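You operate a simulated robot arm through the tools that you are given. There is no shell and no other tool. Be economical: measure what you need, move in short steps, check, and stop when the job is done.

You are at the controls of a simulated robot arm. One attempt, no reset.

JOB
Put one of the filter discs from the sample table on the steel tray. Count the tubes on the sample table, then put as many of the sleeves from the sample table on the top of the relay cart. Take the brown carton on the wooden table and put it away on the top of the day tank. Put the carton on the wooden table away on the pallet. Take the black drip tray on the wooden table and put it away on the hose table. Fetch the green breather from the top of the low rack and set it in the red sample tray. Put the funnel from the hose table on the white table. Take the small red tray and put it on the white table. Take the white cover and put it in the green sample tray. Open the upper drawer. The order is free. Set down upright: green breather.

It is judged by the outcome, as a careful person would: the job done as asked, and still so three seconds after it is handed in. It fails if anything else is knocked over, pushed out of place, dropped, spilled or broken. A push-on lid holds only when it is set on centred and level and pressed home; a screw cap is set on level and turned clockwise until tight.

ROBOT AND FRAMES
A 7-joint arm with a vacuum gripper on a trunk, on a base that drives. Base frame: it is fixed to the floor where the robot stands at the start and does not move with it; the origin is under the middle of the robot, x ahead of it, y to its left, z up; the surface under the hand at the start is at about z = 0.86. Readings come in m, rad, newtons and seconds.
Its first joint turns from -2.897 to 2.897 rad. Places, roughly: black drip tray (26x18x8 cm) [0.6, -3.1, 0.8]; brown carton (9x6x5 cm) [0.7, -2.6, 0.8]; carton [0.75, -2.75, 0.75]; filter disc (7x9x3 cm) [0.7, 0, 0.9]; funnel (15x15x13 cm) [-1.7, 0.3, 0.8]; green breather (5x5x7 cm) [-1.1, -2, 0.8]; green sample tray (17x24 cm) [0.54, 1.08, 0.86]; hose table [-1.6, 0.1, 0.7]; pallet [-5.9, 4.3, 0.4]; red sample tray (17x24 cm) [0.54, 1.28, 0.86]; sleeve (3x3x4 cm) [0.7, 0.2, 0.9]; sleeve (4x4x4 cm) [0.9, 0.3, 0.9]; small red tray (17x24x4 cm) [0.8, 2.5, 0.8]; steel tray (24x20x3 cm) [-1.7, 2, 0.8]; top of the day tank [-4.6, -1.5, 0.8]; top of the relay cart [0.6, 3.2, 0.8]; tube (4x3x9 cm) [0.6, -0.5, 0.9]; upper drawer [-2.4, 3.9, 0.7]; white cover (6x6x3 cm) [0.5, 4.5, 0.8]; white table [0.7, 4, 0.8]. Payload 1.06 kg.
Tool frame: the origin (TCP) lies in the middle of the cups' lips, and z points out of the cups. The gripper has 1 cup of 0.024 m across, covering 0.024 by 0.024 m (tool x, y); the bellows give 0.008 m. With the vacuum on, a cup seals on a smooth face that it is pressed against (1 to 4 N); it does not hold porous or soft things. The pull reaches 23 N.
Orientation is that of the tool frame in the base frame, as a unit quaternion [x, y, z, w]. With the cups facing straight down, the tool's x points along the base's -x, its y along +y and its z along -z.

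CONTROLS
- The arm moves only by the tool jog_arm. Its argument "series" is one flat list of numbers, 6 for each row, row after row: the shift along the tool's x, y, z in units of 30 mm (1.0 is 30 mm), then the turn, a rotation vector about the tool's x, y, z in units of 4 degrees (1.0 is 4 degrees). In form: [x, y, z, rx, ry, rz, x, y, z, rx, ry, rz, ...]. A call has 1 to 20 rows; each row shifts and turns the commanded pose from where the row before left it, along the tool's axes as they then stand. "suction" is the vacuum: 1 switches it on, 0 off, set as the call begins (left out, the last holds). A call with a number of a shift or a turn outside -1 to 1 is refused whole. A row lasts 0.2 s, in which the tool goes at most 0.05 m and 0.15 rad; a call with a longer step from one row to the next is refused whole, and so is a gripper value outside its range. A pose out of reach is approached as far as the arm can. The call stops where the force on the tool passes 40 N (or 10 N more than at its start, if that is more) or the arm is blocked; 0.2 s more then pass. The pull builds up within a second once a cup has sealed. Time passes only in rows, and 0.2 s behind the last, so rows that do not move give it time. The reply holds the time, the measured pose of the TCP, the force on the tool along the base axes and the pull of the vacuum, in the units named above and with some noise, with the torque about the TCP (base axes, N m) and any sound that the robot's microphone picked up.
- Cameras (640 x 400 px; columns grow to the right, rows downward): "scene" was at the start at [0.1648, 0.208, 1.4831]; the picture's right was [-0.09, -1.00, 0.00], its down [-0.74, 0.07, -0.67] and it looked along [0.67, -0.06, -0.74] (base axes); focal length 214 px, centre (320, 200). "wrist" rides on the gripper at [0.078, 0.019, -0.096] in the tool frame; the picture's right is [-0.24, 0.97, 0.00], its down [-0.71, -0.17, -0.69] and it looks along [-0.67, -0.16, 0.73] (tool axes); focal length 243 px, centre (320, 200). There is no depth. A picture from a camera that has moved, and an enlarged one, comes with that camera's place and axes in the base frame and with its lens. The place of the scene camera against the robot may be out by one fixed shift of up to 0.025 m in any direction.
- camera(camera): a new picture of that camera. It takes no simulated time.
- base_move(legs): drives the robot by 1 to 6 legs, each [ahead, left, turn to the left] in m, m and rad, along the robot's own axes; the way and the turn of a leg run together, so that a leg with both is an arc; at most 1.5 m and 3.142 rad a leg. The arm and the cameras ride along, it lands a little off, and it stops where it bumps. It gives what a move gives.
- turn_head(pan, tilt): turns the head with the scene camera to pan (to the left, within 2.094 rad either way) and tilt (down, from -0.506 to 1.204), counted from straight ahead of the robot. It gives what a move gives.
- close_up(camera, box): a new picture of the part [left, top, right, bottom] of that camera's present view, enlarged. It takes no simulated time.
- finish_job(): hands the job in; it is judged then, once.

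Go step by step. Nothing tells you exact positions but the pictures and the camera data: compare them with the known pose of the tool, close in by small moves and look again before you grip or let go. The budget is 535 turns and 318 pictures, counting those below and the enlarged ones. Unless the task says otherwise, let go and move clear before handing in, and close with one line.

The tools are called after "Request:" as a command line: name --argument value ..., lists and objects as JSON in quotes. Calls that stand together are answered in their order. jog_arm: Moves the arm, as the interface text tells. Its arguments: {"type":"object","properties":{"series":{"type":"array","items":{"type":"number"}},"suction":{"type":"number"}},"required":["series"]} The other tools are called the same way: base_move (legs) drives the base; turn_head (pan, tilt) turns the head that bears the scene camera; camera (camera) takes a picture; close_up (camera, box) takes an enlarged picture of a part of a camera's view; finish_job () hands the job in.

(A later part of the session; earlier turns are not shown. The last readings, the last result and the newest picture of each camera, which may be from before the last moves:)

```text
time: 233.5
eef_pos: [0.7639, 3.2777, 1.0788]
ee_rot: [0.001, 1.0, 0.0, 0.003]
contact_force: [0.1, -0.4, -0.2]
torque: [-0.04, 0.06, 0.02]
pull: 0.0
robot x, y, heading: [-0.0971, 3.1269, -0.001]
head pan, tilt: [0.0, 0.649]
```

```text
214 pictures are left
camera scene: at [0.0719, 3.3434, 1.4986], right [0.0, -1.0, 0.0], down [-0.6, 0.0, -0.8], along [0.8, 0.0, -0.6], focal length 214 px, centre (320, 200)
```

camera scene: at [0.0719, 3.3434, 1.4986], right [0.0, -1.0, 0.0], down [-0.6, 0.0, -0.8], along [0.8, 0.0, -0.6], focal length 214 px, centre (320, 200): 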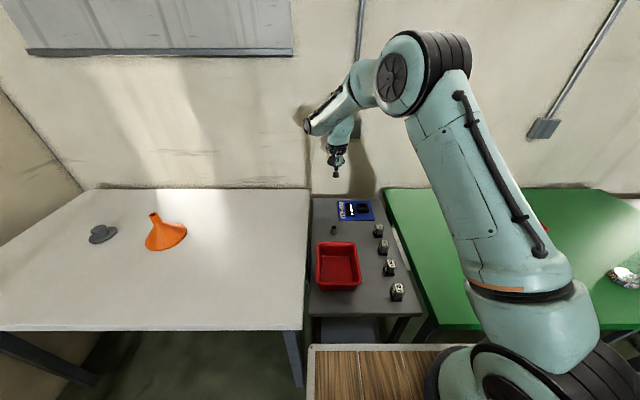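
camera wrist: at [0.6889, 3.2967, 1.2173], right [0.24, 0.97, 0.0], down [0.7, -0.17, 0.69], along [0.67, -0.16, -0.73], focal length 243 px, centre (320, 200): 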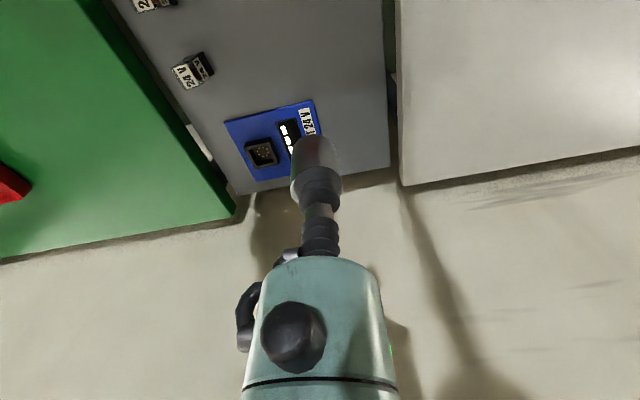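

Request:
jog_arm --series '[0, -1, -1, 0, 0, 0, 1, -1, -1, 0, 0, 0, 1, -1, 0, 0, 0, 0, 1, -1, 0, 0, 0, 0, 1, -1, 0, 0, 0, 0, 1, 0, 0, 0, 0, 0, 1, 0, 0, 0, 0, 0]'

Request:
base_move --legs '[[-0.1, 0, 0], [0, -0.5, 0]]'

Request:
camera --camera "scene"

Request:
camera --camera "wrist"

```text
refused: row 2 steps farther than a row can; nothing moved
```

```text
time: 237.2
eef_pos: [0.6637, 2.7738, 1.0793]
ee_rot: [0.003, 1.0, 0.001, 0.002]
contact_force: [0.6, 0.4, -0.1]
torque: [0.03, 0.02, -0.02]
pull: 0.1
robot x, y, heading: [-0.2008, 2.6286, -0.007]
head pan, tilt: [0.0, 0.649]
```

```text
213 pictures are left
camera scene: at [-0.0293, 2.8433, 1.4986], right [-0.01, -1.0, 0.0], down [-0.6, 0.0, -0.8], along [0.8, -0.01, -0.6], focal length 214 px, centre (320, 200)
```

scene: 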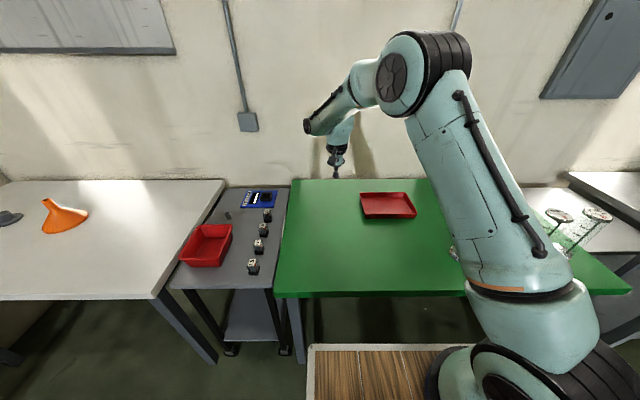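

```text
212 pictures are left
camera wrist: at [0.5853, 2.7936, 1.1736], right [0.24, 0.97, 0.0], down [0.7, -0.18, 0.69], along [0.67, -0.17, -0.73], focal length 243 px, centre (320, 200)
```

wrist: 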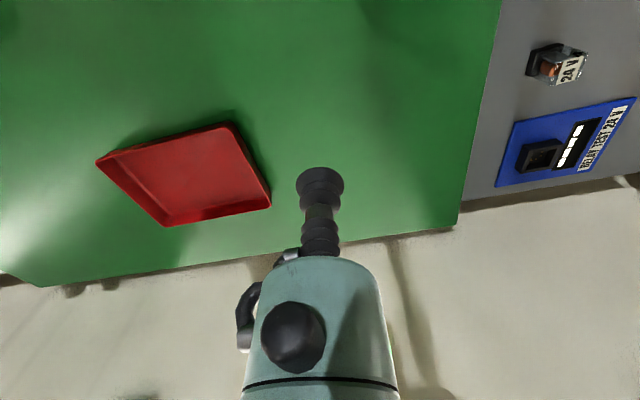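

Request:
base_move --legs '[[0.1, -0.05, 0]]'

Request:
jog_arm --series '[-0.5, -1, 0, 0, 0, 0, -0.5, -1, 0, 0, 0, 0, 0, -1, 0, 0, 0, 0, 0, -1, 0, 0, 0, 0, 0, -1, 0, 0, 0, 0, 0, -1, 0, 0, 0, 0, 0, -1, 0, 0, 0, 0]'

Request:
camera --camera "wrist"

```text
time: 238.4
eef_pos: [0.764, 2.7262, 1.0779]
ee_rot: [0.002, 1.0, 0.0, 0.002]
contact_force: [0.0, 0.3, 0.7]
torque: [0.0, -0.04, -0.02]
pull: 0.1
robot x, y, heading: [-0.1015, 2.5758, -0.003]
head pan, tilt: [0.0, 0.649]
```

```text
time: 240.0
eef_pos: [0.7917, 2.5182, 1.0789]
ee_rot: [0.002, 1.0, 0.0, 0.003]
contact_force: [-0.2, 0.2, -0.1]
torque: [-0.01, -0.04, 0.0]
pull: 0.0
robot x, y, heading: [-0.1049, 2.5797, -0.005]
head pan, tilt: [0.0, 0.649]
```

```text
211 pictures are left
camera wrist: at [0.7143, 2.5361, 1.1734], right [0.24, 0.97, 0.0], down [0.7, -0.17, 0.69], along [0.67, -0.16, -0.73], focal length 243 px, centre (320, 200)
```

wrist: 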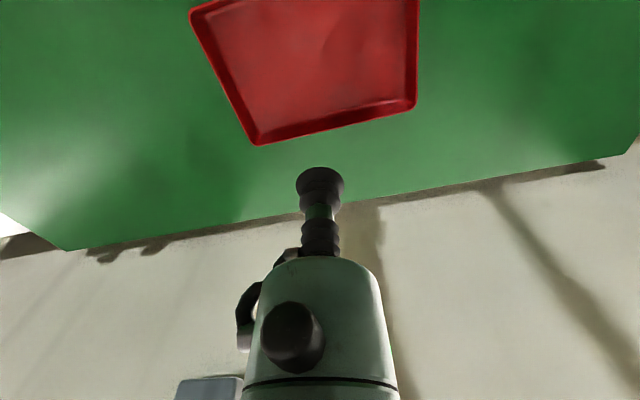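

Request:
jog_arm --series '[0, 0.1, 1, 0, 0, 0, 0, 0, 1, 0, 0, 0, 0, 0, 1, 0, 0, 0, 0, 0, 1, 0, 0, 0, 0, 0, 1, 0, 0, 0, 0, 0, 1, 0, 0, 0, 0, 0, 1, 0, 0, 0]' --suction 1

Request:
close_up --camera "wrist" --box '[160, 40, 480, 240]'

```text
time: 241.6
eef_pos: [0.7951, 2.5192, 0.8695]
ee_rot: [0.003, 1.0, 0.0, 0.003]
contact_force: [-0.6, 0.4, 0.0]
torque: [-0.02, -0.01, -0.03]
pull: 0.1
robot x, y, heading: [-0.1044, 2.5796, -0.008]
head pan, tilt: [0.0, 0.649]
```

```text
2.00 times, centred on (320, 140) of wrist
camera zoom: at [0.7165, 2.5374, 0.9634], right [0.24, 0.97, 0.0], down [0.7, -0.18, 0.69], along [0.67, -0.16, -0.72], focal length 485 px, centre (320, 320)
```

zoom: 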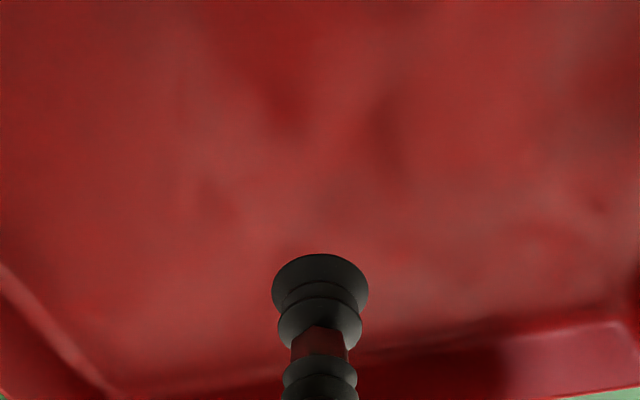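

Request:
jog_arm --series '[0, 0, 0.4, 0, 0, 0, 0, 0, 0.4, 0, 0, 0]'

Request:
jog_arm --series '[0, 0, 0.2, 0, 0, 0, 0, 0, 0.1, 0, 0, 0]'

Request:
jog_arm --series '[0, 0, 0.15, 0, 0, 0, 0, 0, 0, 0, 0, 0]'

Request:
jog_arm --series '[0, 0, 0.15, 0, 0, 0, 0, 0, 0, 0, 0, 0]'

```text
time: 242.2
eef_pos: [0.7938, 2.52, 0.8444]
ee_rot: [0.002, 1.0, 0.0, 0.003]
contact_force: [0.6, 0.5, -0.6]
torque: [-0.02, -0.01, -0.01]
pull: 0.0
robot x, y, heading: [-0.1039, 2.5801, -0.003]
head pan, tilt: [0.0, 0.649]
```

```text
time: 242.8
eef_pos: [0.7947, 2.5205, 0.8351]
ee_rot: [0.003, 1.0, 0.0, 0.003]
contact_force: [-0.5, 0.7, 0.5]
torque: [0.0, -0.01, 0.01]
pull: 0.1
robot x, y, heading: [-0.1018, 2.5814, -0.005]
head pan, tilt: [0.0, 0.649]
```

```text
time: 243.4
eef_pos: [0.7941, 2.5206, 0.8316]
ee_rot: [0.003, 1.0, 0.0, 0.003]
contact_force: [0.0, 0.3, 0.0]
torque: [0.01, 0.01, 0.01]
pull: 0.1
robot x, y, heading: [-0.1003, 2.5766, -0.01]
head pan, tilt: [0.0, 0.649]
```

```text
time: 244.0
eef_pos: [0.7944, 2.5207, 0.8256]
ee_rot: [0.002, 1.0, 0.001, 0.002]
contact_force: [0.2, 0.0, -0.8]
torque: [0.02, 0.0, -0.04]
pull: 23.0
robot x, y, heading: [-0.1052, 2.5806, -0.003]
head pan, tilt: [0.0, 0.649]
```

Request:
jog_arm --series '[0, 0, -0.4, 0, 0, 0, 0, 0, -0.8, 0, 0, 0, 0, 0, -1, 0, 0, 0, 0, 0, -1, 0, 0, 0, 0, 0, -1, 0, 0, 0, 0, 0, -1, 0, 0, 0, 0, 0, -1, 0, 0, 0, 0, 0, -1, 0, 0, 0, 0, 0, -1, 0, 0, 0, 1, 0, -1, 0, 0, 0, 1, 0, 0, 0, 0, 0, 1, 0, 0, 0, 0, 0, 1, 0, 0, 0, 0, 0, 1, 0, 0, 0, 0, 0, 1, 0, 0, 0, 0, 0]'

Request:
base_move --legs '[[-0.1, 0, 0], [0, 1.15, 0], [0.1, 0, 0]]'

Request:
camera --camera "scene"

```text
time: 247.2
eef_pos: [0.6135, 2.5214, 1.1018]
ee_rot: [0.002, 1.0, 0.0, 0.002]
contact_force: [0.5, -0.1, -4.0]
torque: [0.07, 0.01, -0.05]
pull: 23.3
robot x, y, heading: [-0.1026, 2.5784, -0.006]
head pan, tilt: [0.0, 0.649]
```

```text
time: 254.7
eef_pos: [0.6297, 3.675, 1.1012]
ee_rot: [0.011, 1.0, 0.0, 0.003]
contact_force: [0.9, -0.2, -4.5]
torque: [0.03, 0.0, -0.02]
pull: 22.9
robot x, y, heading: [-0.0863, 3.748, -0.022]
head pan, tilt: [0.0, 0.649]
```

```text
209 pictures are left
camera scene: at [0.0914, 3.9554, 1.4986], right [-0.02, -1.0, 0.0], down [-0.6, 0.01, -0.8], along [0.8, -0.02, -0.6], focal length 214 px, centre (320, 200)
```

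scene: 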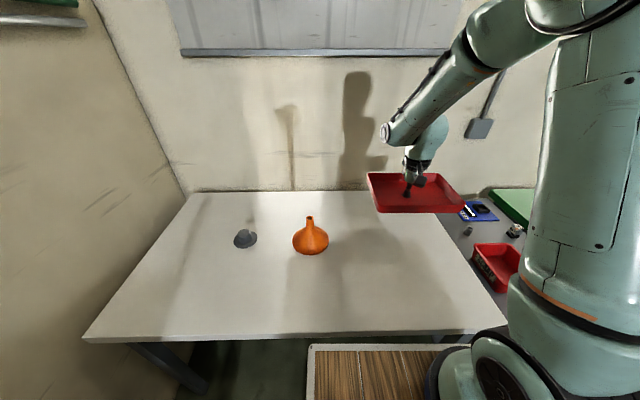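

Request:
jog_arm --series '[0, 0, 1, 0, 0, 0, 0, 0, 1, 0, 0, 0, 0, 0, 1, 0, 0, 0, 0, 0, 1, 0, 0, 0, 0, 0, 1, 0, 0, 0, 0, 0, 1, 0, 0, 0, 0, 0, 1, 0, 0, 0, 0, 0, 0.8, 0, 0, 0]'

Request:
close_up --camera "scene" --box '[260, 170, 500, 320]'

```text
time: 256.5
eef_pos: [0.631, 3.6747, 0.8678]
ee_rot: [0.01, 1.0, 0.001, 0.003]
contact_force: [-0.2, 0.3, -3.5]
torque: [0.05, -0.03, -0.01]
pull: 23.1
robot x, y, heading: [-0.0913, 3.7484, -0.022]
head pan, tilt: [0.0, 0.649]
```

```text
2.67 times, centred on (380, 245) of scene
camera zoom: at [0.091, 3.9554, 1.4986], right [-0.02, -1.0, 0.0], down [-0.6, 0.01, -0.8], along [0.8, -0.02, -0.6], focal length 572 px, centre (160, 80)
```

zoom: 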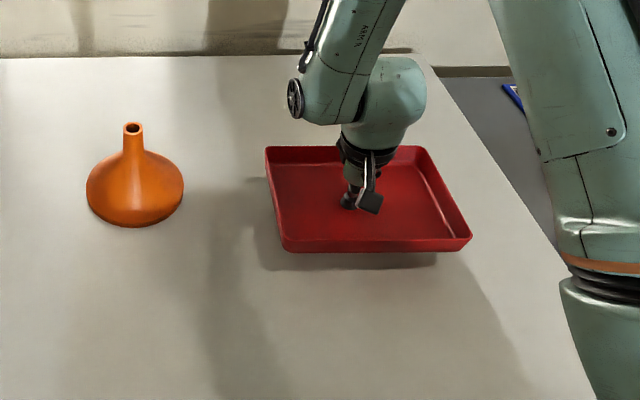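

Request:
jog_arm --series '[0, 0, 0.5, 0, 0, 0, 0, 0, 0.3, 0, 0, 0]'

Request:
jog_arm --series '[0, 0, 0.2, 0, 0, 0]'

Request:
jog_arm --series '[0, 0, 0.2, 0, 0, 0]'

Request:
jog_arm --series '[0, 0, 0.15, 0, 0, 0]'

Request:
jog_arm --series '[0, 0, 0.15, 0, 0, 0]'

```text
time: 257.1
eef_pos: [0.6316, 3.6753, 0.8423]
ee_rot: [0.01, 1.0, 0.0, 0.002]
contact_force: [0.4, 0.0, -4.7]
torque: [0.07, -0.02, 0.02]
pull: 23.0
robot x, y, heading: [-0.0885, 3.7445, -0.022]
head pan, tilt: [0.0, 0.649]
```

```text
time: 257.5
eef_pos: [0.6315, 3.6742, 0.837]
ee_rot: [0.01, 1.0, 0.001, 0.003]
contact_force: [-0.2, -0.4, -5.4]
torque: [0.01, 0.02, 0.01]
pull: 23.0
robot x, y, heading: [-0.0873, 3.7378, -0.017]
head pan, tilt: [0.0, 0.649]
```

```text
time: 257.9
eef_pos: [0.6312, 3.675, 0.8312]
ee_rot: [0.011, 1.0, 0.0, 0.003]
contact_force: [0.4, -0.6, -4.0]
torque: [-0.01, 0.0, -0.01]
pull: 22.6
robot x, y, heading: [-0.0875, 3.7439, -0.022]
head pan, tilt: [0.0, 0.649]
```

```text
time: 258.3
eef_pos: [0.6321, 3.673, 0.8278]
ee_rot: [0.011, 1.0, 0.0, 0.002]
contact_force: [-0.1, -0.4, -3.5]
torque: [0.08, 0.01, 0.03]
pull: 23.6
robot x, y, heading: [-0.084, 3.7441, -0.021]
head pan, tilt: [0.0, 0.649]
```

```text
time: 258.7
eef_pos: [0.6308, 3.6754, 0.8255]
ee_rot: [0.01, 1.0, 0.0, 0.003]
contact_force: [-2.1, -2.8, 14.0]
torque: [-0.06, 0.09, 0.12]
pull: 22.5
robot x, y, heading: [-0.0862, 3.7474, -0.022]
head pan, tilt: [0.0, 0.649]
```

Request:
jog_arm --series '[0, 0, 0, 0, 0, 0, 0, 0, 0, 0, 0, 0, 0, 0, 0, 0, 0, 0, 0, 0, -0.2, 0, 0, 0, 0, 0, -0.4, 0, 0, 0, 0, 0, -1, 0, 0, 0, 0, 0, -1, 0, 0, 0, 0, 0, -1, 0, 0, 0, 0, 0, -1, 0, 0, 0, 0, 0, -1, 0, 0, 0, 0, 0, -1, 0, 0, 0, 0, 0, -1, 0, 0, 0, 0, 0, -1, 0, 0, 0, 0, 0, -1, 0, 0, 0, 0, 0, -1, 0, 0, 0]' --suction 0

Request:
camera --camera "scene"

```text
time: 261.9
eef_pos: [0.6296, 3.6757, 1.1399]
ee_rot: [0.011, 1.0, 0.001, 0.002]
contact_force: [0.3, -0.2, 0.5]
torque: [-0.04, 0.03, -0.02]
pull: 0.0
robot x, y, heading: [-0.089, 3.7464, -0.02]
head pan, tilt: [0.0, 0.649]
```

```text
207 pictures are left
camera scene: at [0.0914, 3.9554, 1.4986], right [-0.02, -1.0, 0.0], down [-0.6, 0.01, -0.8], along [0.8, -0.02, -0.6], focal length 214 px, centre (320, 200)
```

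scene: 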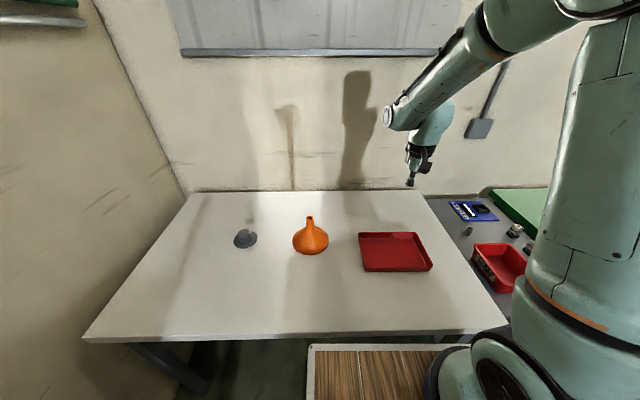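

Request:
base_move --legs '[[-0.5, 0, 0], [0, -0.6, 0], [0, 0, 1.59]]'

Request:
turn_head --pan 0.9 --tilt 0.5

Request:
camera --camera "scene"

```text
time: 271.5
eef_pos: [-0.5361, 3.8923, 1.1385]
ee_rot: [-0.706, 0.708, 0.002, 0.002]
contact_force: [-1.1, 0.1, 0.0]
torque: [-0.02, 0.0, -0.03]
pull: 0.1
robot x, y, heading: [-0.5915, 3.1781, 1.567]
head pan, tilt: [0.0, 0.649]
```

```text
time: 272.7
eef_pos: [-0.5359, 3.8928, 1.1395]
ee_rot: [-0.706, 0.708, 0.002, 0.002]
contact_force: [-0.2, -0.6, 0.4]
torque: [0.01, 0.05, 0.02]
pull: 0.1
robot x, y, heading: [-0.5857, 3.1766, 1.57]
head pan, tilt: [0.901, 0.499]
```

```text
206 pictures are left
camera scene: at [-0.8861, 3.3375, 1.512], right [0.62, 0.78, 0.0], down [0.37, -0.3, -0.88], along [-0.69, 0.55, -0.48], focal length 214 px, centre (320, 200)
```

scene: 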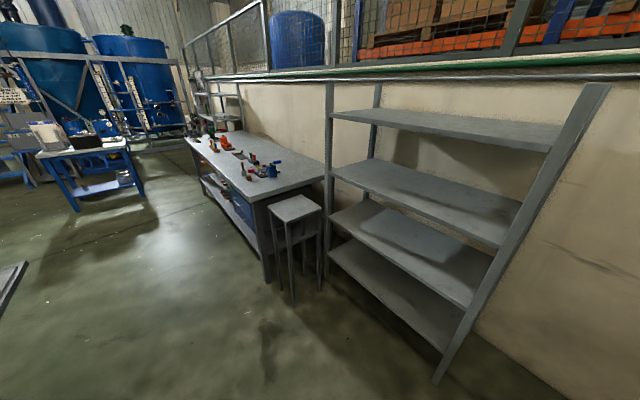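

Request:
base_move --legs '[[-0.25, 0, 0], [0, 1.4, 0], [0, 0.4, 0]]'

Request:
turn_head --pan 0.0 --tilt 0.6

Request:
camera --camera "scene"

```text
time: 277.6
eef_pos: [-1.1028, 3.6563, 1.1386]
ee_rot: [-0.707, 0.708, 0.003, 0.001]
contact_force: [0.2, 1.0, 0.2]
torque: [0.03, 0.0, 0.02]
pull: 0.0
robot x, y, heading: [-1.1602, 2.9373, 1.571]
head pan, tilt: [0.901, 0.499]
stopped in leg 2: the robot was blocked; the commanded pose is now the measured one
```

```text
time: 278.8
eef_pos: [-1.1014, 3.6547, 1.1391]
ee_rot: [-0.707, 0.708, 0.002, 0.002]
contact_force: [0.3, 0.4, -1.2]
torque: [-0.01, 0.01, -0.02]
pull: 0.0
robot x, y, heading: [-1.1568, 2.9368, 1.567]
head pan, tilt: [0.0, 0.6]
```

```text
205 pictures are left
camera scene: at [-1.3803, 3.1316, 1.5029], right [1.0, 0.0, 0.0], down [0.0, -0.56, -0.83], along [0.0, 0.83, -0.56], focal length 214 px, centre (320, 200)
```

scene: 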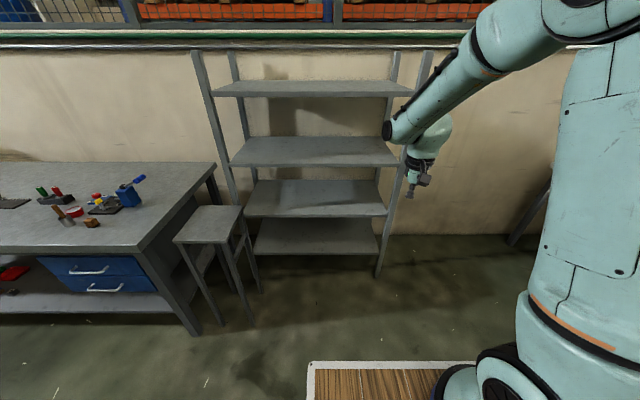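

Request:
base_move --legs '[[0, -0.12, 0], [0.2, 0, 0], [0, 0, 1.571]]'

Request:
camera --camera "scene"

```text
time: 285.0
eef_pos: [-1.7515, 3.2032, 1.1402]
ee_rot: [1.0, -0.009, -0.002, 0.0]
contact_force: [-0.6, -0.3, -0.2]
torque: [-0.02, 0.02, 0.0]
pull: 0.1
robot x, y, heading: [-1.0337, 3.1372, 3.117]
head pan, tilt: [0.0, 0.6]
```

```text
204 pictures are left
camera scene: at [-1.2406, 2.9347, 1.5029], right [0.02, 1.0, 0.0], down [0.56, -0.01, -0.83], along [-0.82, 0.02, -0.56], focal length 214 px, centre (320, 200)
```

scene: 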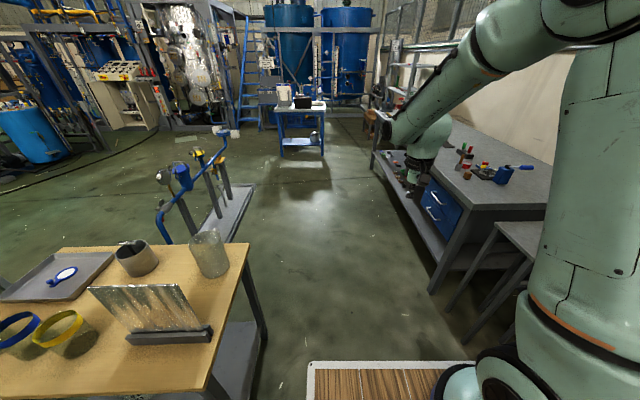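

Request:
base_move --legs '[[1.35, 0.06, 0], [0, 0, -1.546]]'

Request:
turn_head --pan 0.0 --tilt 0.7

Request:
camera --camera "scene"

```text
time: 295.4
eef_pos: [-2.3011, 3.8042, 1.1406]
ee_rot: [0.708, -0.706, -0.002, -0.002]
contact_force: [-0.3, 0.2, -0.4]
torque: [-0.01, 0.01, -0.03]
pull: 0.0
robot x, y, heading: [-2.3533, 3.0867, 1.574]
head pan, tilt: [0.0, 0.6]
```

```text
time: 296.1
eef_pos: [-2.3009, 3.8033, 1.1391]
ee_rot: [0.708, -0.706, -0.001, -0.002]
contact_force: [0.0, -0.1, -0.3]
torque: [-0.01, 0.0, -0.01]
pull: 0.0
robot x, y, heading: [-2.3526, 3.0914, 1.577]
head pan, tilt: [0.0, 0.7]
```

```text
203 pictures are left
camera scene: at [-2.5775, 3.2763, 1.4943], right [1.0, 0.0, 0.0], down [0.0, -0.64, -0.77], along [0.0, 0.77, -0.64], focal length 214 px, centre (320, 200)
```

scene: 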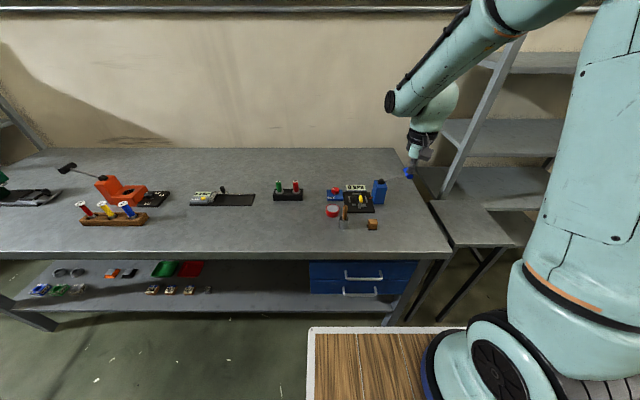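

Request:
base_move --legs '[[-0.14, 0, 0]]'

Request:
jog_arm --series '[0, 0, 0, 0, -1, 0, 0, 0, 0, 0, -1, 0, 0, 0, 0, 0, -1, 0, 0, 0, 0, 0, -1, 0, 0, 0, 0, 0, -1, 0, 0, 0, 0, 0, -1, 0, 0, 0, 0, 0, -1, 0, 0, 0, 0, 0, -1, 0, 0, 0, 0, 0, -1, 0, 0, 0, 0, 0, -1, 0]'

Request:
camera --camera "scene"

```text
time: 297.4
eef_pos: [-2.3004, 3.6598, 1.1396]
ee_rot: [0.708, -0.707, -0.002, -0.002]
contact_force: [0.0, -0.5, 0.0]
torque: [-0.01, 0.01, -0.01]
pull: 0.0
robot x, y, heading: [-2.349, 2.9439, 1.574]
head pan, tilt: [0.0, 0.7]
```

```text
time: 299.6
eef_pos: [-2.3002, 3.6597, 1.1392]
ee_rot: [0.664, -0.664, -0.244, -0.243]
contact_force: [-0.8, 0.7, 0.0]
torque: [0.02, 0.03, 0.02]
pull: 0.1
robot x, y, heading: [-2.3514, 2.9417, 1.57]
head pan, tilt: [0.0, 0.7]
```

```text
202 pictures are left
camera scene: at [-2.5768, 3.1329, 1.4943], right [1.0, 0.0, 0.0], down [0.0, -0.64, -0.76], along [0.0, 0.76, -0.64], focal length 214 px, centre (320, 200)
```

scene: 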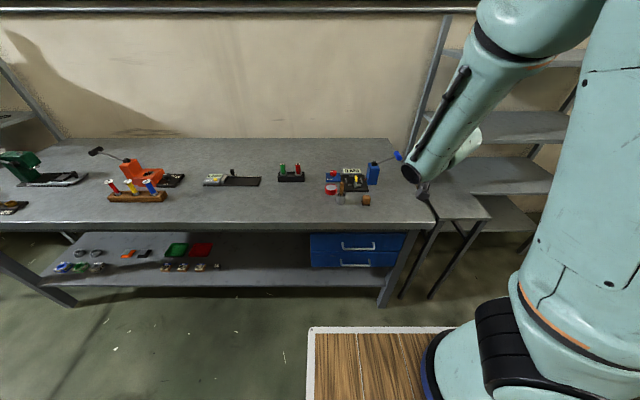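

Request:
jog_arm --series '[0, 0, 0, 0, -1, 0, 0, 0, 0, 0, -1, 0, 0, 0, 0, 0, -1, 0, 0, 0, 0, 0, -1, 0, 0, 0, 0, 0, -1, 0, 0, 0, 0, 0, -1, 0, 0, 0, 0, 0, -1, 0, 0, 0, 0, 0, -1, 0, 0, 0, 0, 0, -1, 0, 0, 0, 0, 0, -1, 0, 0, 0, 0, 0, -1, 0, 0, 0, 0, 0, -1, 0, 0, 0, 0, 0, -0.5, 0]'

Request:
camera --camera "scene"

Request:
camera --camera "wrist"

```text
time: 302.4
eef_pos: [-2.3109, 3.6568, 1.0803]
ee_rot: [0.632, -0.576, -0.364, -0.371]
contact_force: [-0.7, 0.0, -0.4]
torque: [0.03, -0.04, 0.0]
pull: 0.1
out of reach, approached as far as the arm can: row 6, 7, 8, 9, 10, 11, 12, 13
robot x, y, heading: [-2.3514, 2.9423, 1.572]
head pan, tilt: [0.0, 0.7]
```

```text
201 pictures are left
camera scene: at [-2.5776, 3.1326, 1.4942], right [1.0, 0.0, 0.0], down [0.0, -0.64, -0.76], along [0.0, 0.76, -0.64], focal length 214 px, centre (320, 200)
```

scene: 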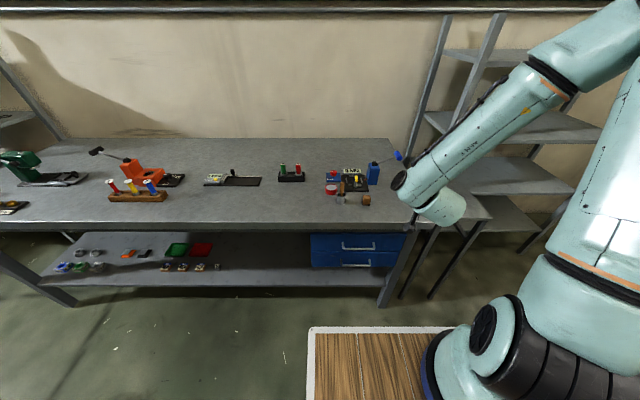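

```text
200 pictures are left
camera wrist: at [-2.3207, 3.5342, 1.0531], right [-0.99, 0.05, 0.16], down [0.14, -0.27, 0.95], along [0.09, 0.96, 0.26], focal length 243 px, centre (320, 200)
```

wrist: 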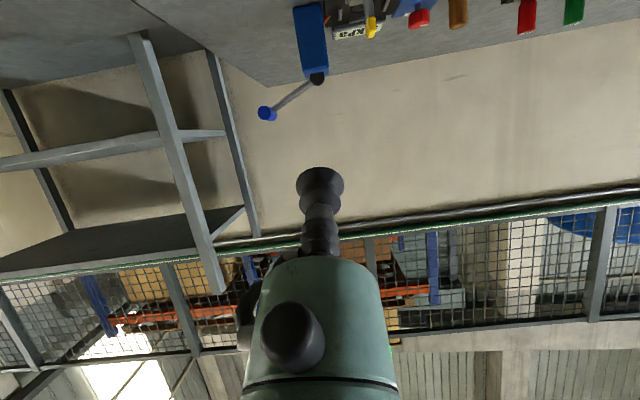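

Request:
close_up --camera "scene" --box '[300, 200, 440, 290]'

```text
4.44 times, centred on (370, 245) of scene
camera zoom: at [-2.5776, 3.1326, 1.4942], right [1.0, 0.0, 0.0], down [0.0, -0.64, -0.76], along [0.0, 0.76, -0.64], focal length 953 px, centre (98, 0)
```

zoom: 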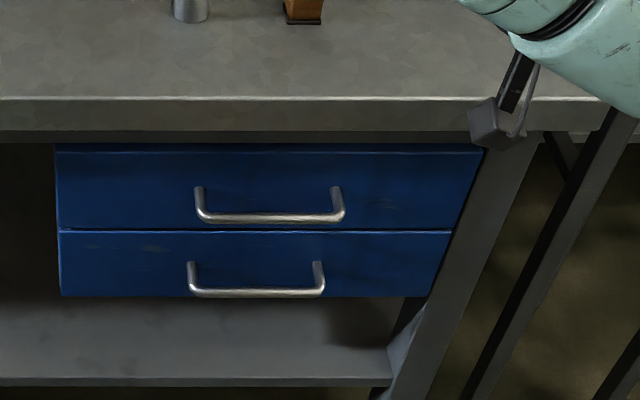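

Request:
jog_arm --series '[0, 0, 0, 0, 1, 0, 0, 0, 0, 0, 1, 0, 0, 0, 0, 0, 1, 0, 0, 0, 0, 0, 1, 0, 0, 0, 0, 0, 1, 0, 0, 0, 0, 0, 1, 0, 0, 0, 0, 0, 1, 0, 0, 0, 0, 0, 1, 0, 0, 0, 0, 0, 1, 0, 0, 0, 0, 0, 1, 0, 0, 0, 0, 0, 1, 0, 0, 0, 0, 0, 1, 0, 0, 0, 0, 0, 1, 0, 0, 0, 0, 0, 1, 0, 0, 0, 0, 0, 1, 0]'

```text
time: 305.6
eef_pos: [-2.3017, 3.6533, 1.0723]
ee_rot: [0.715, -0.692, -0.068, -0.074]
contact_force: [0.5, 0.0, -0.5]
torque: [-0.08, 0.02, 0.04]
pull: 0.0
out of reach, approached as far as the arm can: row 7, 8, 9, 10
robot x, y, heading: [-2.3508, 2.9403, 1.57]
head pan, tilt: [0.0, 0.7]
```

Request:
jog_arm --series '[0, 0, 0, 0, -0.93, 0, 0, 0, 0, 0, -0.93, 0, 0, 0, 0, 0, -0.93, 0, 0, 0, 0, 0, -0.93, 0, 0, 0, 0, 0, -0.93, 0, 0.61, 0.4, 0.95, 0, 0, 0, 0.61, 0.4, 0.95, 0, 0, 0, 0.61, 0.4, 0.95, 0, 0, 0, 0.61, 0.4, 0.95, 0, 0, 0, 0.61, 0.4, 0.95, 0, 0, 0, 0.61, 0.4, 0.95, 0, 0, 0]'

Request:
camera --camera "wrist"

Request:
close_up --camera "scene" --box '[300, 180, 460, 290]'

```text
time: 308.0
eef_pos: [-2.3686, 3.6417, 0.8673]
ee_rot: [0.693, -0.671, -0.183, -0.186]
contact_force: [-0.2, 0.9, 0.8]
torque: [0.01, -0.01, -0.02]
pull: 0.1
robot x, y, heading: [-2.3559, 2.9429, 1.57]
head pan, tilt: [0.0, 0.7]
```

```text
198 pictures are left
camera wrist: at [-2.3844, 3.5248, 0.9095], right [-0.98, 0.17, 0.11], down [0.15, 0.27, 0.95], along [0.14, 0.95, -0.29], focal length 243 px, centre (320, 200)
```

wrist: 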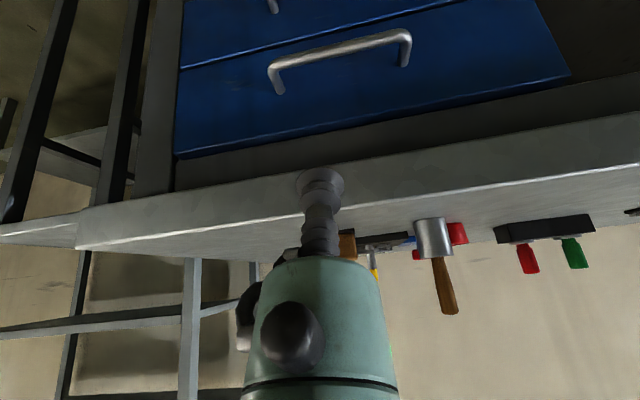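

```text
3.64 times, centred on (380, 235) of scene
camera zoom: at [-2.5768, 3.1325, 1.4943], right [1.0, 0.0, 0.0], down [0.0, -0.64, -0.77], along [0.0, 0.77, -0.64], focal length 780 px, centre (102, 73)
```

zoom: 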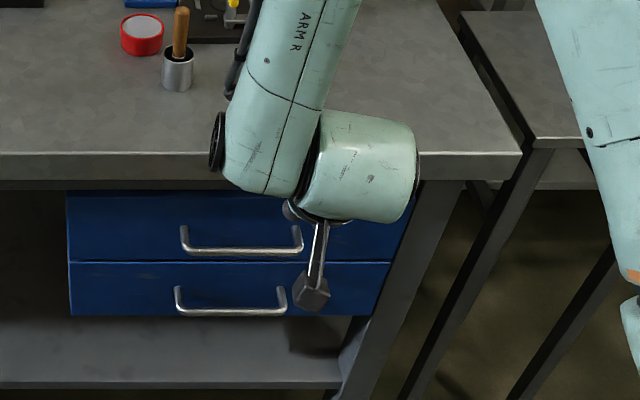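

Request:
jog_arm --series '[0.58, 0.5, 1, 0, 0, 0, 0.58, 0.5, 1, 0, 0, 0]'

Request:
camera --camera "wrist"

```text
time: 308.6
eef_pos: [-2.3972, 3.642, 0.7939]
ee_rot: [0.694, -0.671, -0.183, -0.186]
contact_force: [-0.2, -0.1, -0.1]
torque: [0.01, 0.03, -0.01]
pull: 0.1
robot x, y, heading: [-2.3543, 2.9464, 1.569]
head pan, tilt: [0.0, 0.7]
```

```text
196 pictures are left
camera wrist: at [-2.4125, 3.5239, 0.8361], right [-0.98, 0.17, 0.11], down [0.15, 0.27, 0.95], along [0.14, 0.95, -0.29], focal length 243 px, centre (320, 200)
```

wrist: 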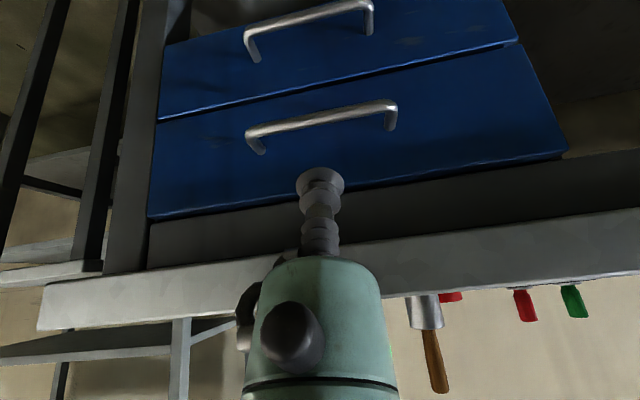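

Request:
jog_arm --series '[-0.5, 0, -0.87, 0, 0, 0, -0.5, 0, -0.87, 0, 0, 0, -0.5, 0, -0.87, 0, 0, 0, -0.5, 0, -0.87, 0, 0, 0, -0.5, 0, -0.87, 0, 0, 0, -0.5, 0, -0.87, 0, 0, 0, -0.5, 0, -0.87, 0, 0, 0, -0.5, 0, -0.87, 0, 0, 0, -0.5, 0, -0.87, 0, 0, 0, -0.5, 0, -0.87, 0, 0, 0, 0, 0, 0, 0, 0.95, 0, 0, 0, 0, 0, 0.95, 0, 0, 0, 0, 0, 0.95, 0, 0, 0, 0, 0, 0.95, 0, 0, 0, 0, 0, 0.95, 0, 0, 0, 0, 0, 0.95, 0, 0, 0, 0, 0, 0.95, 0, 0, 0, 0, 0, 0.95, 0]'

Request:
base_move --legs '[[-0.1, 0, 0], [0, 0.65, 0], [0, 0, -1.57]]'

Request:
camera --camera "scene"

```text
time: 312.4
eef_pos: [-2.4029, 3.639, 1.0994]
ee_rot: [0.717, -0.697, 0.005, -0.003]
contact_force: [0.9, -0.3, -0.6]
torque: [0.0, 0.02, 0.0]
pull: 0.0
robot x, y, heading: [-2.3522, 2.9449, 1.567]
head pan, tilt: [0.0, 0.7]
```

```text
time: 320.8
eef_pos: [-2.3242, 2.8577, 1.0986]
ee_rot: [0.007, 1.0, -0.007, -0.002]
contact_force: [-0.8, -0.2, -0.5]
torque: [0.0, 0.02, -0.01]
pull: 0.1
robot x, y, heading: [-3.0197, 2.8393, -0.039]
head pan, tilt: [0.0, 0.7]
```

```text
195 pictures are left
camera scene: at [-2.841, 3.0463, 1.4943], right [-0.04, -1.0, 0.0], down [-0.64, 0.03, -0.76], along [0.76, -0.03, -0.64], focal length 214 px, centre (320, 200)
```

scene: 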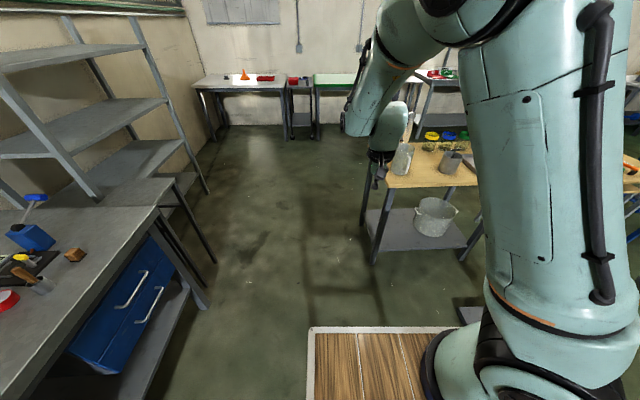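

Request:
base_move --legs '[[-0.08, 0.44, 0.039]]'

Request:
jog_arm --series '[1, 0, 0, -1, 0, 0, 1, 0, 0, -1, 0, 0, 1, 0, 0, -1, 0, 0, 1, 0, 0, -1, 0, 0, 0, 0, 0, -1, 0, 0, 0, 0, 0, -1, 0, 0, 0, 0, 0, -1, 0, 0, 0, 0, 0, -1, 0, 0, 0, 0, 0, -1, 0, 0, 0, 0, 0, -1, 0, 0, 0, 0, 0, -1, 0, 0, 0, 0, 0, -1, 0, 0]'

Request:
camera --camera "scene"

```text
time: 323.5
eef_pos: [-2.3956, 3.321, 1.1004]
ee_rot: [-0.011, 1.0, -0.006, -0.001]
contact_force: [0.4, -0.1, -0.3]
torque: [0.0, -0.01, 0.03]
pull: 0.2
robot x, y, heading: [-3.0907, 3.2735, -0.003]
head pan, tilt: [0.0, 0.7]
```

```text
time: 326.1
eef_pos: [-2.5157, 3.3175, 1.1001]
ee_rot: [-0.009, 0.916, 0.402, -0.007]
contact_force: [0.3, 0.5, -0.3]
torque: [0.01, 0.03, 0.01]
pull: 0.1
robot x, y, heading: [-3.0918, 3.2779, -0.011]
head pan, tilt: [0.0, 0.7]
```

```text
194 pictures are left
camera scene: at [-2.9191, 3.4918, 1.4943], right [-0.01, -1.0, 0.0], down [-0.64, 0.0, -0.76], along [0.76, 0.0, -0.64], focal length 214 px, centre (320, 200)
```

scene: 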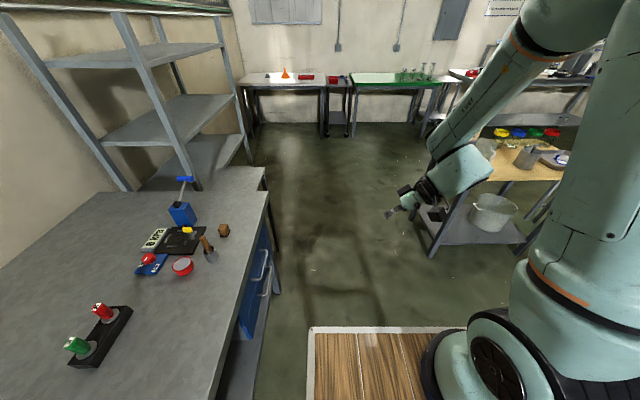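

Request:
jog_arm --series '[0, 0, 0, -1, 0, 0, 0, 0, 0, -1, 0, 0, 0, 0, 0, -1, 0, 0, 0, 0, 0, -1, 0, 0, 0, 0, 0, -1, 0, 0, 0, 0, 0, -1, 0, 0, 0, 0, 0, -1, 0, 0, 0, 0, 0, -1, 0, 0, 0, 0, 0, -1, 0, 0, 0, 0, 0, -1, 0, 0, 0, 0, 0, -0.6, 0, 0]'

Request:
camera --camera "scene"

Request:
camera --camera "wrist"

```text
time: 328.5
eef_pos: [-2.5154, 3.3181, 1.0999]
ee_rot: [-0.007, 0.709, 0.705, -0.008]
contact_force: [0.2, 0.3, 0.1]
torque: [0.01, 0.0, -0.01]
pull: 0.1
robot x, y, heading: [-3.0926, 3.2748, -0.006]
head pan, tilt: [0.0, 0.7]
```

```text
193 pictures are left
camera scene: at [-2.919, 3.4918, 1.4943], right [-0.01, -1.0, 0.0], down [-0.64, 0.0, -0.76], along [0.76, 0.0, -0.64], focal length 214 px, centre (320, 200)
```

scene: 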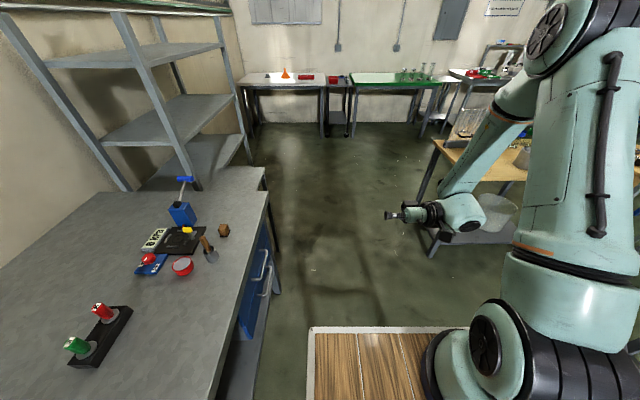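

```text
192 pictures are left
camera wrist: at [-2.5908, 3.2203, 1.1191], right [0.24, 0.01, 0.97], down [0.72, -0.67, -0.17], along [0.65, 0.74, -0.17], focal length 243 px, centre (320, 200)
```

wrist: 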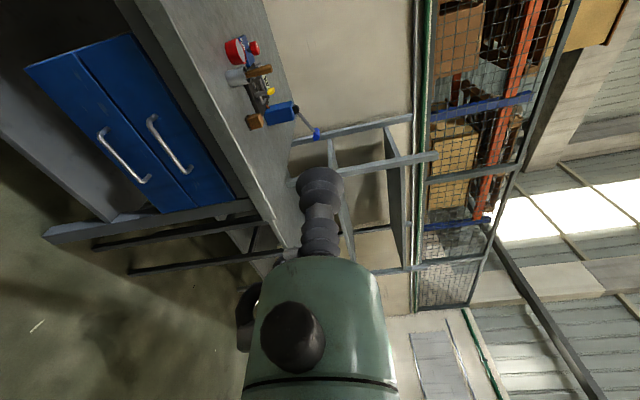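

Request:
jog_arm --series '[0.4, 0, 1, 0, 0, 0, 0, 0, 1, 0, 0, 0, 0, 0, 1, 0, 0, 0, 0, 0, 1, 0, 0, 0, 0, 0, 1, 0, 0, 0, 0, 0, 1, 0, 0, 0, 0, 0, 1, 0, 0, 0, 0, 0, 1, 0, 0, 0, 0, -1, 0, 0, 0, 0, 0, -1, 0, 0, 0, 0, 0, -1, 0, 0, 0, 0, 0, -1, 0, 0, 0, 0]'

Request:
camera --camera "scene"

```text
time: 331.1
eef_pos: [-2.5332, 3.5555, 0.9786]
ee_rot: [-0.007, 0.709, 0.705, -0.008]
contact_force: [-0.5, -0.4, -0.3]
torque: [0.02, 0.0, -0.05]
pull: 0.0
robot x, y, heading: [-3.0884, 3.279, -0.006]
head pan, tilt: [0.0, 0.7]
```

```text
191 pictures are left
camera scene: at [-2.9191, 3.4918, 1.4943], right [-0.01, -1.0, 0.0], down [-0.64, 0.0, -0.77], along [0.77, 0.0, -0.64], focal length 214 px, centre (320, 200)
```

scene: 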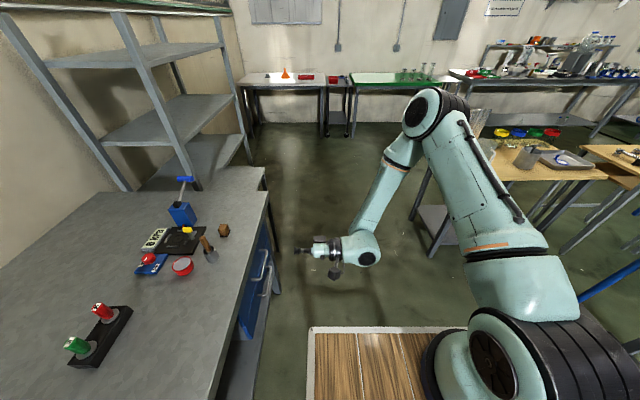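

Request:
jog_arm --series '[0, -1, 0, 0, 0, 0, 0, -1, 0, 0, 0, 0, 0, -1, 0, 0, 0, 0, 0, -1, 0, 0, 0, 0, 0, -1, 0, 0, 0, 0, 0, -1, 0, 0, 0, 0, 0, -1, 0, 0, 0, 0, 0, -1, 0, 0, 0, 0, 0, -1, 0, 0, 0, 0, 0, -0.6, 0, 0, 0, 0]'

Request:
camera --camera "scene"

Request:
camera --camera "wrist"

```text
time: 333.3
eef_pos: [-2.5349, 3.5541, 0.6919]
ee_rot: [-0.007, 0.709, 0.705, -0.01]
contact_force: [0.0, -0.8, -0.2]
torque: [-0.01, 0.01, -0.03]
pull: 0.0
robot x, y, heading: [-3.0892, 3.2777, -0.009]
head pan, tilt: [0.0, 0.7]
```

```text
190 pictures are left
camera scene: at [-2.9189, 3.4918, 1.4943], right [-0.01, -1.0, 0.0], down [-0.64, 0.0, -0.76], along [0.76, 0.0, -0.64], focal length 214 px, centre (320, 200)
```

scene: 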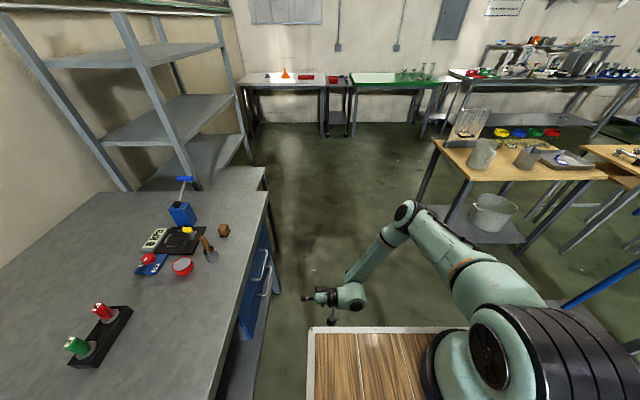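

```text
189 pictures are left
camera wrist: at [-2.6095, 3.4564, 0.7101], right [0.24, 0.01, 0.97], down [0.72, -0.67, -0.17], along [0.65, 0.74, -0.17], focal length 243 px, centre (320, 200)
```

wrist: 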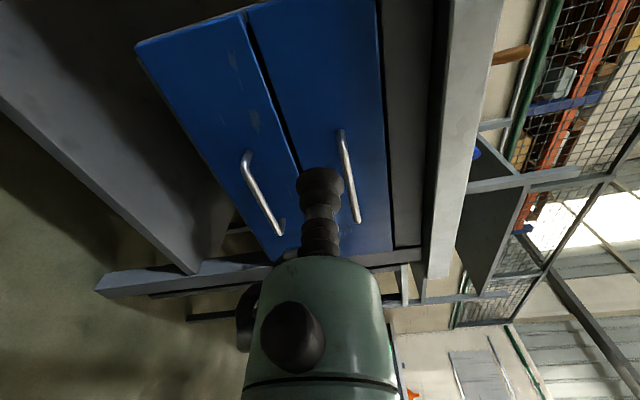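

Request:
jog_arm --series '[0, 0, 1, 0, 0, 0, 0, 0, 1, 0, 0, 0, 0, 0, 1, 0, 0, 0, 0, 0, 1, 0, 0, 0, 0, 0, 1, 0, 0, 0, 0, 0, 0.6, 0, 0, 0]' --suction 1

Request:
close_up --camera "wrist" --box '[160, 40, 480, 240]'

```text
time: 334.7
eef_pos: [-2.5369, 3.723, 0.6891]
ee_rot: [-0.006, 0.709, 0.705, -0.009]
contact_force: [-0.7, -0.9, -0.6]
torque: [-0.01, 0.01, -0.01]
pull: 0.1
robot x, y, heading: [-3.0919, 3.2793, -0.001]
head pan, tilt: [0.0, 0.7]
```

```text
2.00 times, centred on (320, 140) of wrist
camera zoom: at [-2.612, 3.6262, 0.709], right [0.24, 0.01, 0.97], down [0.72, -0.67, -0.17], along [0.65, 0.74, -0.17], focal length 485 px, centre (320, 320)
```

zoom: 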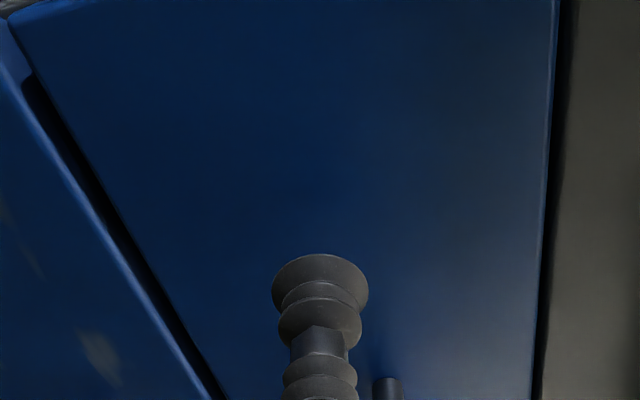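

Request:
jog_arm --series '[0, 0, 0.3, 0, 0, 0, 0, 0, 0.2, 0, 0, 0]'

Request:
jog_arm --series '[0, 0, 0.2, 0, 0, 0, 0, 0, 0, 0, 0, 0]'

Request:
jog_arm --series '[0, 0, 0.15, 0, 0, 0, 0, 0, 0, 0, 0, 0]'

```text
time: 335.3
eef_pos: [-2.5374, 3.7392, 0.6891]
ee_rot: [-0.007, 0.709, 0.705, -0.009]
contact_force: [-0.3, -0.2, 0.1]
torque: [-0.01, 0.0, 0.02]
pull: 0.2
robot x, y, heading: [-3.0931, 3.2786, -0.009]
head pan, tilt: [0.0, 0.7]
```

```text
time: 335.9
eef_pos: [-2.5377, 3.7458, 0.6901]
ee_rot: [-0.006, 0.709, 0.705, -0.01]
contact_force: [0.4, -0.2, 0.9]
torque: [0.01, 0.0, 0.01]
pull: 0.1
robot x, y, heading: [-3.0933, 3.2767, -0.002]
head pan, tilt: [0.0, 0.7]
```

```text
time: 336.5
eef_pos: [-2.5387, 3.7506, 0.6904]
ee_rot: [-0.006, 0.708, 0.706, -0.009]
contact_force: [-1.9, 1.9, 3.5]
torque: [0.04, 0.11, -0.13]
pull: 23.3
robot x, y, heading: [-3.0917, 3.2791, -0.003]
head pan, tilt: [0.0, 0.7]
```

Request:
jog_arm --series '[0, 0, -0.2, 0, 0, 0, 0, 0, -0.3, 0, 0, 0, 0, 0, -0.4, 0, 0, 0, 0, 0, -0.4, 0, 0, 0, 0, 0, -0.4, 0, 0, 0, 0, 0, -0.4, 0, 0, 0, 0, 0, -0.4, 0, 0, 0, 0, 0, -0.4, 0, 0, 0]'

Request:
camera --camera "scene"

```text
time: 338.3
eef_pos: [-2.5369, 3.6613, 0.69]
ee_rot: [-0.008, 0.709, 0.705, -0.01]
contact_force: [-9.2, 2.1, -3.6]
torque: [-0.01, 0.05, -0.15]
pull: 23.5
robot x, y, heading: [-3.0964, 3.2811, -0.011]
head pan, tilt: [0.0, 0.7]
```

```text
187 pictures are left
camera scene: at [-2.9191, 3.4919, 1.4943], right [-0.01, -1.0, 0.0], down [-0.64, 0.0, -0.76], along [0.76, 0.0, -0.64], focal length 214 px, centre (320, 200)
```

scene: 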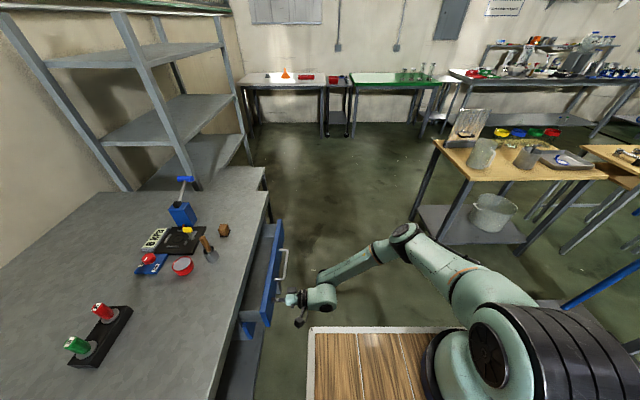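

Request:
jog_arm --series '[0, 0, -0.4, 0, 0, 0, 0, 0, -0.5, 0, 0, 0, 0, 0, -0.5, 0, 0, 0, 0, 0, -0.5, 0, 0, 0, 0, 0, -0.5, 0, 0, 0, 0, 0, -0.5, 0, 0, 0, 0, 0, -0.5, 0, 0, 0, 0, 0, -0.5, 0, 0, 0, 0, 0, -0.5, 0, 0, 0]'

Request:
camera --camera "scene"

```text
time: 340.3
eef_pos: [-2.5321, 3.5307, 0.6915]
ee_rot: [-0.006, 0.708, 0.706, -0.009]
contact_force: [-2.7, 1.2, 9.0]
torque: [-0.01, -0.05, -0.16]
pull: 23.0
robot x, y, heading: [-3.0922, 3.2767, -0.004]
head pan, tilt: [0.0, 0.7]
```

```text
186 pictures are left
camera scene: at [-2.9192, 3.4917, 1.4943], right [-0.01, -1.0, 0.0], down [-0.64, 0.0, -0.77], along [0.77, 0.0, -0.64], focal length 214 px, centre (320, 200)
```

scene: 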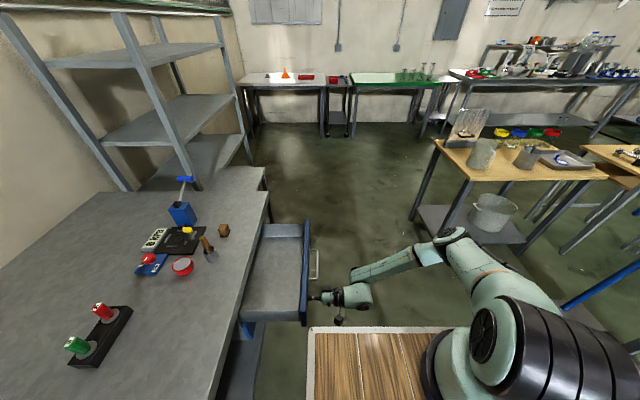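

Request:
jog_arm --series '[0, 0, -0.4, 0, 0, 0, 0, 0, -0.4, 0, 0, 0, 0, 0, -0.4, 0, 0, 0, 0, 0, -0.4, 0, 0, 0, 0, 0, -0.3, 0, 0, 0, 0, 0, 0, 0, 0, 0]'

```text
time: 341.7
eef_pos: [-2.5333, 3.4738, 0.6898]
ee_rot: [-0.007, 0.71, 0.705, -0.009]
contact_force: [-8.0, 1.8, -5.9]
torque: [-0.01, 0.03, -0.07]
pull: 23.2
robot x, y, heading: [-3.0933, 3.2792, -0.006]
head pan, tilt: [0.0, 0.7]
```

Request:
jog_arm --series '[0, 0, 0, 0, 0, 0, 0, 0, 0, 0, 0, 0, 0, 0, 0, 0, 0, 0, 0, 0, -0.1, 0, 0, 0, 0, 0, -0.3, 0, 0, 0, 0, 0, -0.5, 0, 0, 0]' --suction 0

Request:
camera --camera "scene"

```text
time: 343.1
eef_pos: [-2.5303, 3.4468, 0.6897]
ee_rot: [-0.007, 0.709, 0.705, -0.009]
contact_force: [-0.2, 0.0, 0.8]
torque: [-0.01, 0.03, -0.01]
pull: 0.0
robot x, y, heading: [-3.0891, 3.2768, -0.003]
head pan, tilt: [0.0, 0.7]
```

```text
185 pictures are left
camera scene: at [-2.9189, 3.4918, 1.4943], right [-0.01, -1.0, 0.0], down [-0.64, 0.0, -0.76], along [0.76, 0.0, -0.64], focal length 214 px, centre (320, 200)
```

scene: 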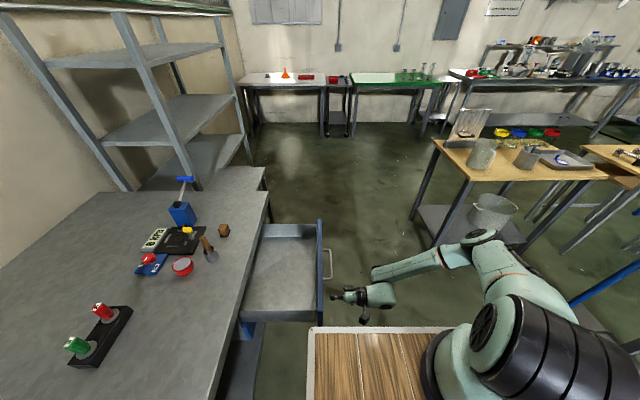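

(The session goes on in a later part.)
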